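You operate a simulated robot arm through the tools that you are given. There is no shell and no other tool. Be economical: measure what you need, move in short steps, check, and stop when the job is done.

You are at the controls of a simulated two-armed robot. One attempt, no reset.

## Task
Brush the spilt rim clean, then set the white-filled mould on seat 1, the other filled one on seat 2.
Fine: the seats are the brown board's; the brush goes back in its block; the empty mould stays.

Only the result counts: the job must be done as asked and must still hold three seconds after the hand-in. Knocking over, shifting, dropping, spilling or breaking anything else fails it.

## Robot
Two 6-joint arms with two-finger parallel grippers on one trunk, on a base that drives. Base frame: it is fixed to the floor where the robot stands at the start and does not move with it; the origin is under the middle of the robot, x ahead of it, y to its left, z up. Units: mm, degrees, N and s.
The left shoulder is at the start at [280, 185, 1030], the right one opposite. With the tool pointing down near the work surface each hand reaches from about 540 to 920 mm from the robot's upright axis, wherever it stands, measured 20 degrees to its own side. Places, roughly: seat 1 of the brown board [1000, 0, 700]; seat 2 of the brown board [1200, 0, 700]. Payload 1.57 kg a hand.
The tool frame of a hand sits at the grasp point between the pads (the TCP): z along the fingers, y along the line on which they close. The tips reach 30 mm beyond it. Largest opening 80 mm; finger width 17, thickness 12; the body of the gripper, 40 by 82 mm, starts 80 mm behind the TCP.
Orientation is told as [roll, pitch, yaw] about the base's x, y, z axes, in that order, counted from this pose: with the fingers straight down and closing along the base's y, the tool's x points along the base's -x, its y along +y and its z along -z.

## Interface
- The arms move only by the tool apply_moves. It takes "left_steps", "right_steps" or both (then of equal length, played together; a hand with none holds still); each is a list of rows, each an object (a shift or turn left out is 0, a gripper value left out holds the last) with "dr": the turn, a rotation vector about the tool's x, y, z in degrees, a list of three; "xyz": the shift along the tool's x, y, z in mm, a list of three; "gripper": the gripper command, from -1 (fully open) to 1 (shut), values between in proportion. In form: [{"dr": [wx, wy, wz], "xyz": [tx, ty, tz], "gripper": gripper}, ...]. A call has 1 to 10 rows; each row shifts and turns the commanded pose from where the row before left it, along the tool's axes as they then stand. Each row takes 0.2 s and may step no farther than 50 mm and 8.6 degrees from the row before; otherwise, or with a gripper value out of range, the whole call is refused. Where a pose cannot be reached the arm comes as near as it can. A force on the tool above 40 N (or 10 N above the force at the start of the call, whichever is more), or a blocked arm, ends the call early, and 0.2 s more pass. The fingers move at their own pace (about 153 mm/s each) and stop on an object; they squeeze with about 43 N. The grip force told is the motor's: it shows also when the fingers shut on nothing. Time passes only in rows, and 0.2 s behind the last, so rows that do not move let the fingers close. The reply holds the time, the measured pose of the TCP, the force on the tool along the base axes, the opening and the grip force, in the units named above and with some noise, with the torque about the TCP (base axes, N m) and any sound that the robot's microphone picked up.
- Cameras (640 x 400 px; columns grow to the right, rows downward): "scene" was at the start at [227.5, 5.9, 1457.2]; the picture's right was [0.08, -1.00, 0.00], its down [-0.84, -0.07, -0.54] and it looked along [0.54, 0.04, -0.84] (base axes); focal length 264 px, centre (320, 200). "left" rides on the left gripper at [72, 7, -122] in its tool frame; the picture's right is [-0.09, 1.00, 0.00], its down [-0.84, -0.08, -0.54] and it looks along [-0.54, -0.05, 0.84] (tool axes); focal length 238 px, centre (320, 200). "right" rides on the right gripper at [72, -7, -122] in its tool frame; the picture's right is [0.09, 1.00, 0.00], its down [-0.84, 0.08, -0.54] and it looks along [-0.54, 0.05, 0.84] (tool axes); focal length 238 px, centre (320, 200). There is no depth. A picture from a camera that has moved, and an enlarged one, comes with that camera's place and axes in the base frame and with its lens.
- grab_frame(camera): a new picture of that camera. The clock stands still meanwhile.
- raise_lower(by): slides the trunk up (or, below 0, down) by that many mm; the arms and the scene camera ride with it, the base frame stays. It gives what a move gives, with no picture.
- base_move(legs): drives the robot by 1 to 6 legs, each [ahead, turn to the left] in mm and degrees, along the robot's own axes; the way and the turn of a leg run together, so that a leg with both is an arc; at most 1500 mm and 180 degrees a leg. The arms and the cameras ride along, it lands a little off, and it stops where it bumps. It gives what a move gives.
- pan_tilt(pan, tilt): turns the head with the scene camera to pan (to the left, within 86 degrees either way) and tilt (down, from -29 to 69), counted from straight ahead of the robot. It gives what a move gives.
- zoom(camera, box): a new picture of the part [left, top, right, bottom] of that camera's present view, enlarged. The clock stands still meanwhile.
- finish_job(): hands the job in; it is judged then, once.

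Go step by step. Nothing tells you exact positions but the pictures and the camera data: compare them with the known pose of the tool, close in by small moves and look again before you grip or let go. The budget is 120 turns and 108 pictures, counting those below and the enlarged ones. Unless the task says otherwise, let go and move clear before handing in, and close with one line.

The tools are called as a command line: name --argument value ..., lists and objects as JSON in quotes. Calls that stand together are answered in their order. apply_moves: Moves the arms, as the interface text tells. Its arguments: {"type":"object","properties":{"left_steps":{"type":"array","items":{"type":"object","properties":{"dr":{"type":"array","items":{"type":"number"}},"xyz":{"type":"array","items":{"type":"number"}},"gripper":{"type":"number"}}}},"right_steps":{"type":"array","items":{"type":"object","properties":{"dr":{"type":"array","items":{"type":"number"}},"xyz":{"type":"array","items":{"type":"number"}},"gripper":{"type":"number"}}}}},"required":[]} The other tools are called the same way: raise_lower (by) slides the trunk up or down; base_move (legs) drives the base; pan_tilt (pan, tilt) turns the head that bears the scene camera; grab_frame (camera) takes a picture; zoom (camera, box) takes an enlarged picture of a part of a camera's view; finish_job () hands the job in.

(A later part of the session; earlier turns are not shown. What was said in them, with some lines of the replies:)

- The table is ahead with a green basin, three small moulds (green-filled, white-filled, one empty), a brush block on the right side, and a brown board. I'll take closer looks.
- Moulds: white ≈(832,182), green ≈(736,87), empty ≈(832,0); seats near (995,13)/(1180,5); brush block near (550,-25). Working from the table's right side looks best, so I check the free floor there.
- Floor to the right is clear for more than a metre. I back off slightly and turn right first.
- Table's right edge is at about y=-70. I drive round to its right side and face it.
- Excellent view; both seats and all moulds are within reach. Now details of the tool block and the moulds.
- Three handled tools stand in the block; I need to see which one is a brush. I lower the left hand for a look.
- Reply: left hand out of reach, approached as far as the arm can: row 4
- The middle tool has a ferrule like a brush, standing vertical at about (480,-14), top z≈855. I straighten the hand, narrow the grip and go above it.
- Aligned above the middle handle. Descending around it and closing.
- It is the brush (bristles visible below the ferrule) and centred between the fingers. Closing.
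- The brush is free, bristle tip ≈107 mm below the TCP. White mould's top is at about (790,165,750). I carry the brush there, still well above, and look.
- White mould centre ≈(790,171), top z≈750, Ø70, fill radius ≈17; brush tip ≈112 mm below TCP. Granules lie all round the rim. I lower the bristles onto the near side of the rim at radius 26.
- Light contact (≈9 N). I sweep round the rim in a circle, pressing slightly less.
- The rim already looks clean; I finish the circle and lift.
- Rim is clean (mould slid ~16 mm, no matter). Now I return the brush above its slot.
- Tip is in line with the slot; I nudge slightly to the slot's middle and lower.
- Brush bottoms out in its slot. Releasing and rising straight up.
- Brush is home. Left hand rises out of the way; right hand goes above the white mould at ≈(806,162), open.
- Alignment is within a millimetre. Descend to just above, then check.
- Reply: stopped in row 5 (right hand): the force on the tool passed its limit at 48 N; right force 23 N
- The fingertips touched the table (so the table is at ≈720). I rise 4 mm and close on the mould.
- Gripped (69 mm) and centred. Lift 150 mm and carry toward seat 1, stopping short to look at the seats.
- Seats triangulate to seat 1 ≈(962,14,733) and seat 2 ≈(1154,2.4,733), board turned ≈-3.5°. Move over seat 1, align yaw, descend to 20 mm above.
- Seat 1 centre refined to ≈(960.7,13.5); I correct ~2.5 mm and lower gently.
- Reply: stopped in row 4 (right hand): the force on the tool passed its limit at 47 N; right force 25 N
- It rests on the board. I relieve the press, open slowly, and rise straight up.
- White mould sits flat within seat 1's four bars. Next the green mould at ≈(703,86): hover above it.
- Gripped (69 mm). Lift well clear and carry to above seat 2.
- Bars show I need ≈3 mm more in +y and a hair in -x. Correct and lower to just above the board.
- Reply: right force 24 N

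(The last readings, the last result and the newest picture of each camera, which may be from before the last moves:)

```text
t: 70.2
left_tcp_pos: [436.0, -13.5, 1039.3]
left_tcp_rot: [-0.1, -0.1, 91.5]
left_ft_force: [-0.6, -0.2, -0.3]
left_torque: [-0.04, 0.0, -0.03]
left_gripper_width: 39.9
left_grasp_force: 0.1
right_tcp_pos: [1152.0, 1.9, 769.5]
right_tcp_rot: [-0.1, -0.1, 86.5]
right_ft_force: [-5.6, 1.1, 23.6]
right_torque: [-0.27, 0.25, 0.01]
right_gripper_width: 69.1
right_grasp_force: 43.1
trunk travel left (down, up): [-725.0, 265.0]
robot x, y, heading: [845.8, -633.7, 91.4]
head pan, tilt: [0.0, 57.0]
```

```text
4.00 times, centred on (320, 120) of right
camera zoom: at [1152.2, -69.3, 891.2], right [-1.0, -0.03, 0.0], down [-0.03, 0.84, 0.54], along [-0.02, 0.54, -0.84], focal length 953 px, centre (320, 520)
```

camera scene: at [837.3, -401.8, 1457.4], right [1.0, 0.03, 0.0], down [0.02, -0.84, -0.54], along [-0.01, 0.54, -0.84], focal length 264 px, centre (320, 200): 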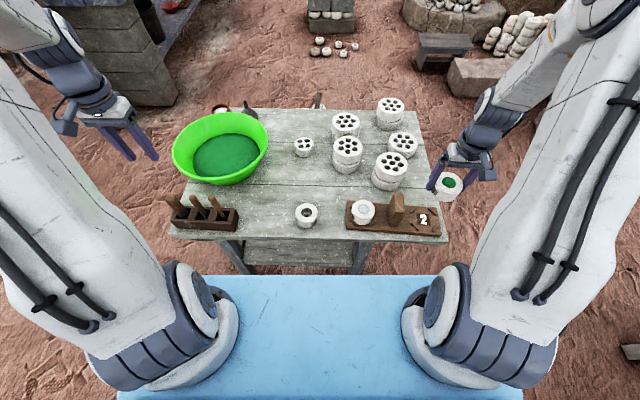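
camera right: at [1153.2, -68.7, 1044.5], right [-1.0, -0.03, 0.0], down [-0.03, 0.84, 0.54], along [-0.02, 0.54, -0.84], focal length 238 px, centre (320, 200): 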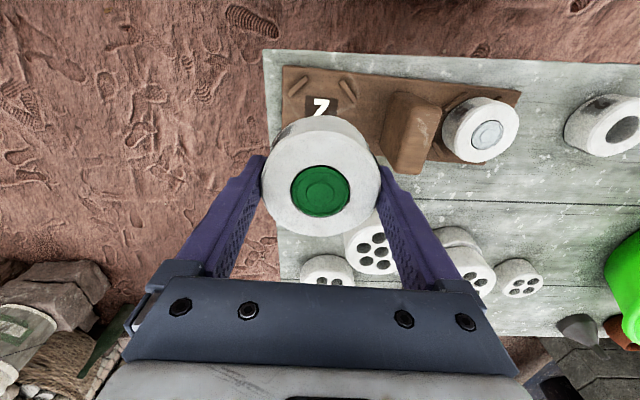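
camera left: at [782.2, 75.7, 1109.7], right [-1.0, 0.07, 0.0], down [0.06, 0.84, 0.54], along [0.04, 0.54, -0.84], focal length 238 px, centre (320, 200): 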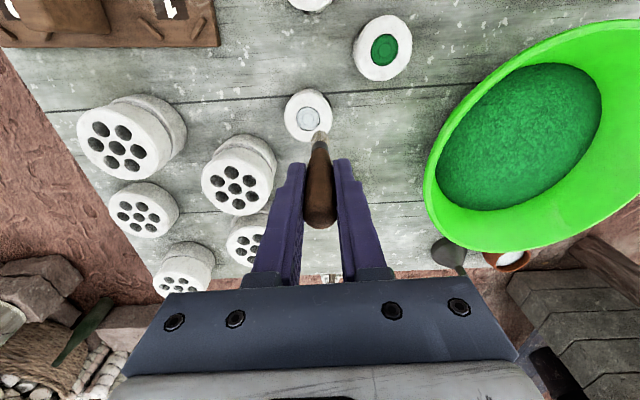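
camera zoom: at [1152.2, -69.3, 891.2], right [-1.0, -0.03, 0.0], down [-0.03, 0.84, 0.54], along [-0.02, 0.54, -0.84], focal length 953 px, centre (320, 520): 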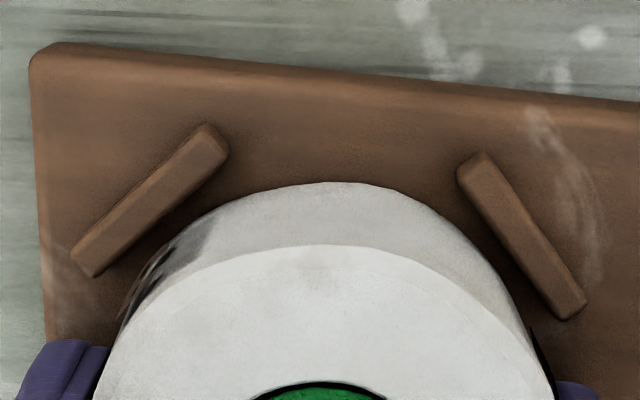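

Contact with the board at the expected height. Relieve, open, rise.

apply_moves --right_steps '[{"xyz": [0, 0, -0.7]}, {"gripper": -0.85}, {}, {"gripper": -1}, {}, {"xyz": [0, 0, -20]}, {"xyz": [0, 0, -40]}, {"xyz": [0, 0, -45]}, {"xyz": [0, 0, -45]}]'

zoom --camera "right" --box '[240, 50, 400, 190]'

zoom --camera "scene" --box '[340, 185, 450, 245]'

grab_frame --camera "scene"

```text
t: 72.2
left_tcp_pos: [436.9, -13.6, 1040.4]
left_tcp_rot: [0.0, 0.0, 91.3]
left_ft_force: [-0.4, -0.1, 0.0]
left_torque: [-0.04, 0.02, -0.01]
left_gripper_width: 40.1
left_grasp_force: 0.1
right_tcp_pos: [1153.3, 2.0, 918.3]
right_tcp_rot: [0.0, 0.1, 86.5]
right_ft_force: [0.3, 0.2, 0.1]
right_torque: [0.0, -0.01, 0.0]
right_gripper_width: 80.2
right_grasp_force: 0.1
trunk travel left (down, up): [-725.0, 265.0]
robot x, y, heading: [843.7, -630.4, 91.5]
head pan, tilt: [0.0, 57.0]
```

```text
2.86 times, centred on (320, 120) of right
camera zoom: at [1154.4, -70.9, 1040.6], right [-1.0, -0.03, 0.0], down [-0.03, 0.84, 0.54], along [-0.02, 0.54, -0.84], focal length 681 px, centre (320, 429)
```

zoom: 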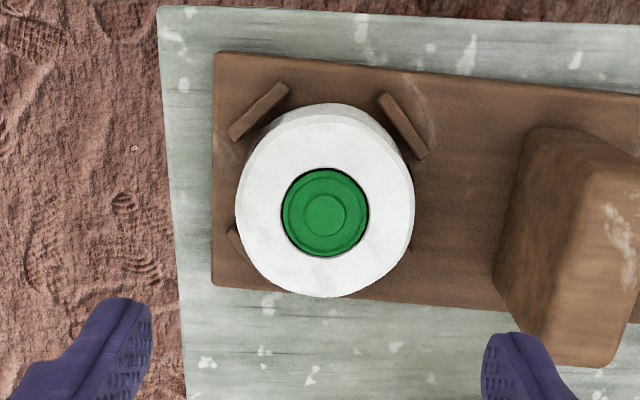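

```text
5.82 times, centred on (395, 215) of scene
camera zoom: at [837.5, -401.7, 1457.3], right [1.0, 0.03, 0.0], down [0.02, -0.84, -0.54], along [-0.01, 0.54, -0.84], focal length 1538 px, centre (-116, 113)
```

zoom: 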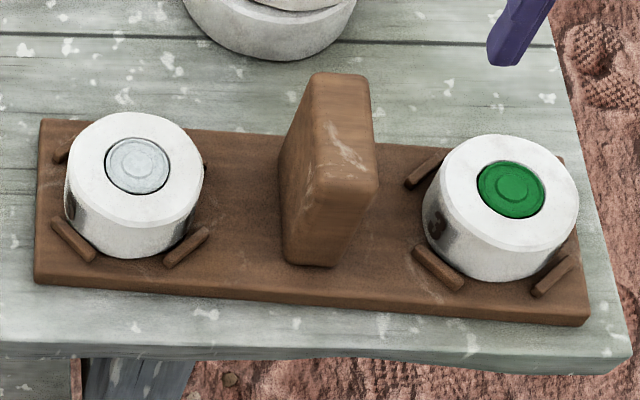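

```text
32 pictures are left
camera scene: at [837.5, -401.7, 1457.3], right [1.0, 0.03, 0.0], down [0.02, -0.84, -0.54], along [-0.01, 0.54, -0.84], focal length 264 px, centre (320, 200)
```

scene: 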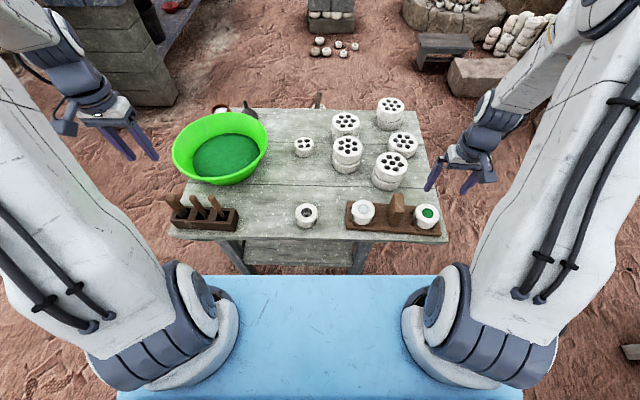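

zoom --camera "right" --box '[285, 65, 355, 165]'

zoom --camera "scene" --box '[405, 200, 445, 240]'

```text
4.00 times, centred on (320, 115) of right
camera zoom: at [1154.4, -70.9, 1040.6], right [-1.0, -0.03, 0.0], down [-0.03, 0.84, 0.54], along [-0.02, 0.54, -0.84], focal length 953 px, centre (320, 540)
```

zoom: 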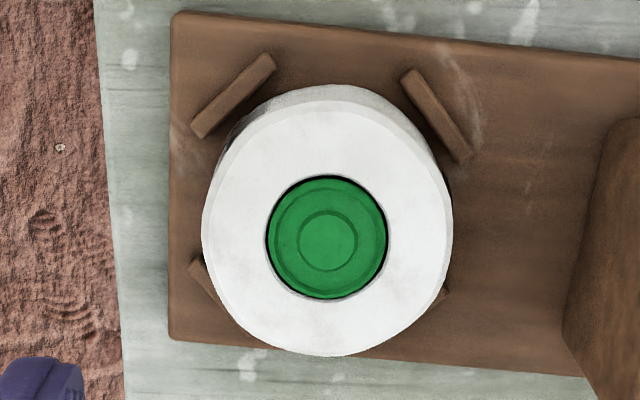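

```text
10.00 times, centred on (425, 220) of scene
camera zoom: at [837.5, -401.7, 1457.3], right [1.0, 0.03, 0.0], down [0.02, -0.84, -0.54], along [-0.01, 0.54, -0.84], focal length 2644 px, centre (-730, 0)
```

zoom: 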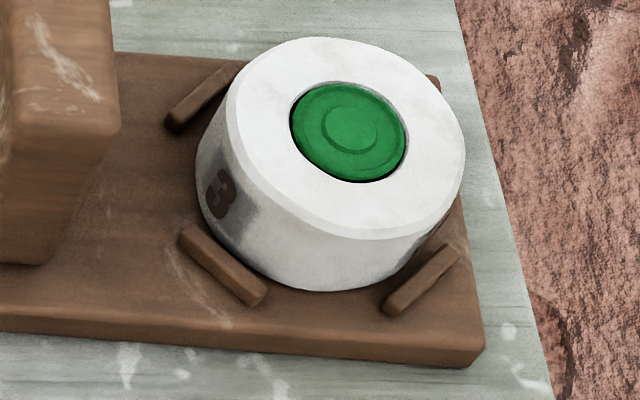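

Both filled moulds sit flat inside their bars (white on 1, green on 2), the brush is back in its block, and the empty mould is untouched. Both hands are clear, so I'm handing in.

finish_job

```text
The job is handed in.
```

I brushed the white mould's rim clean, set the white mould on seat 1 and the green one on seat 2, and put the brush back in its block. The empty mould stayed where it was.
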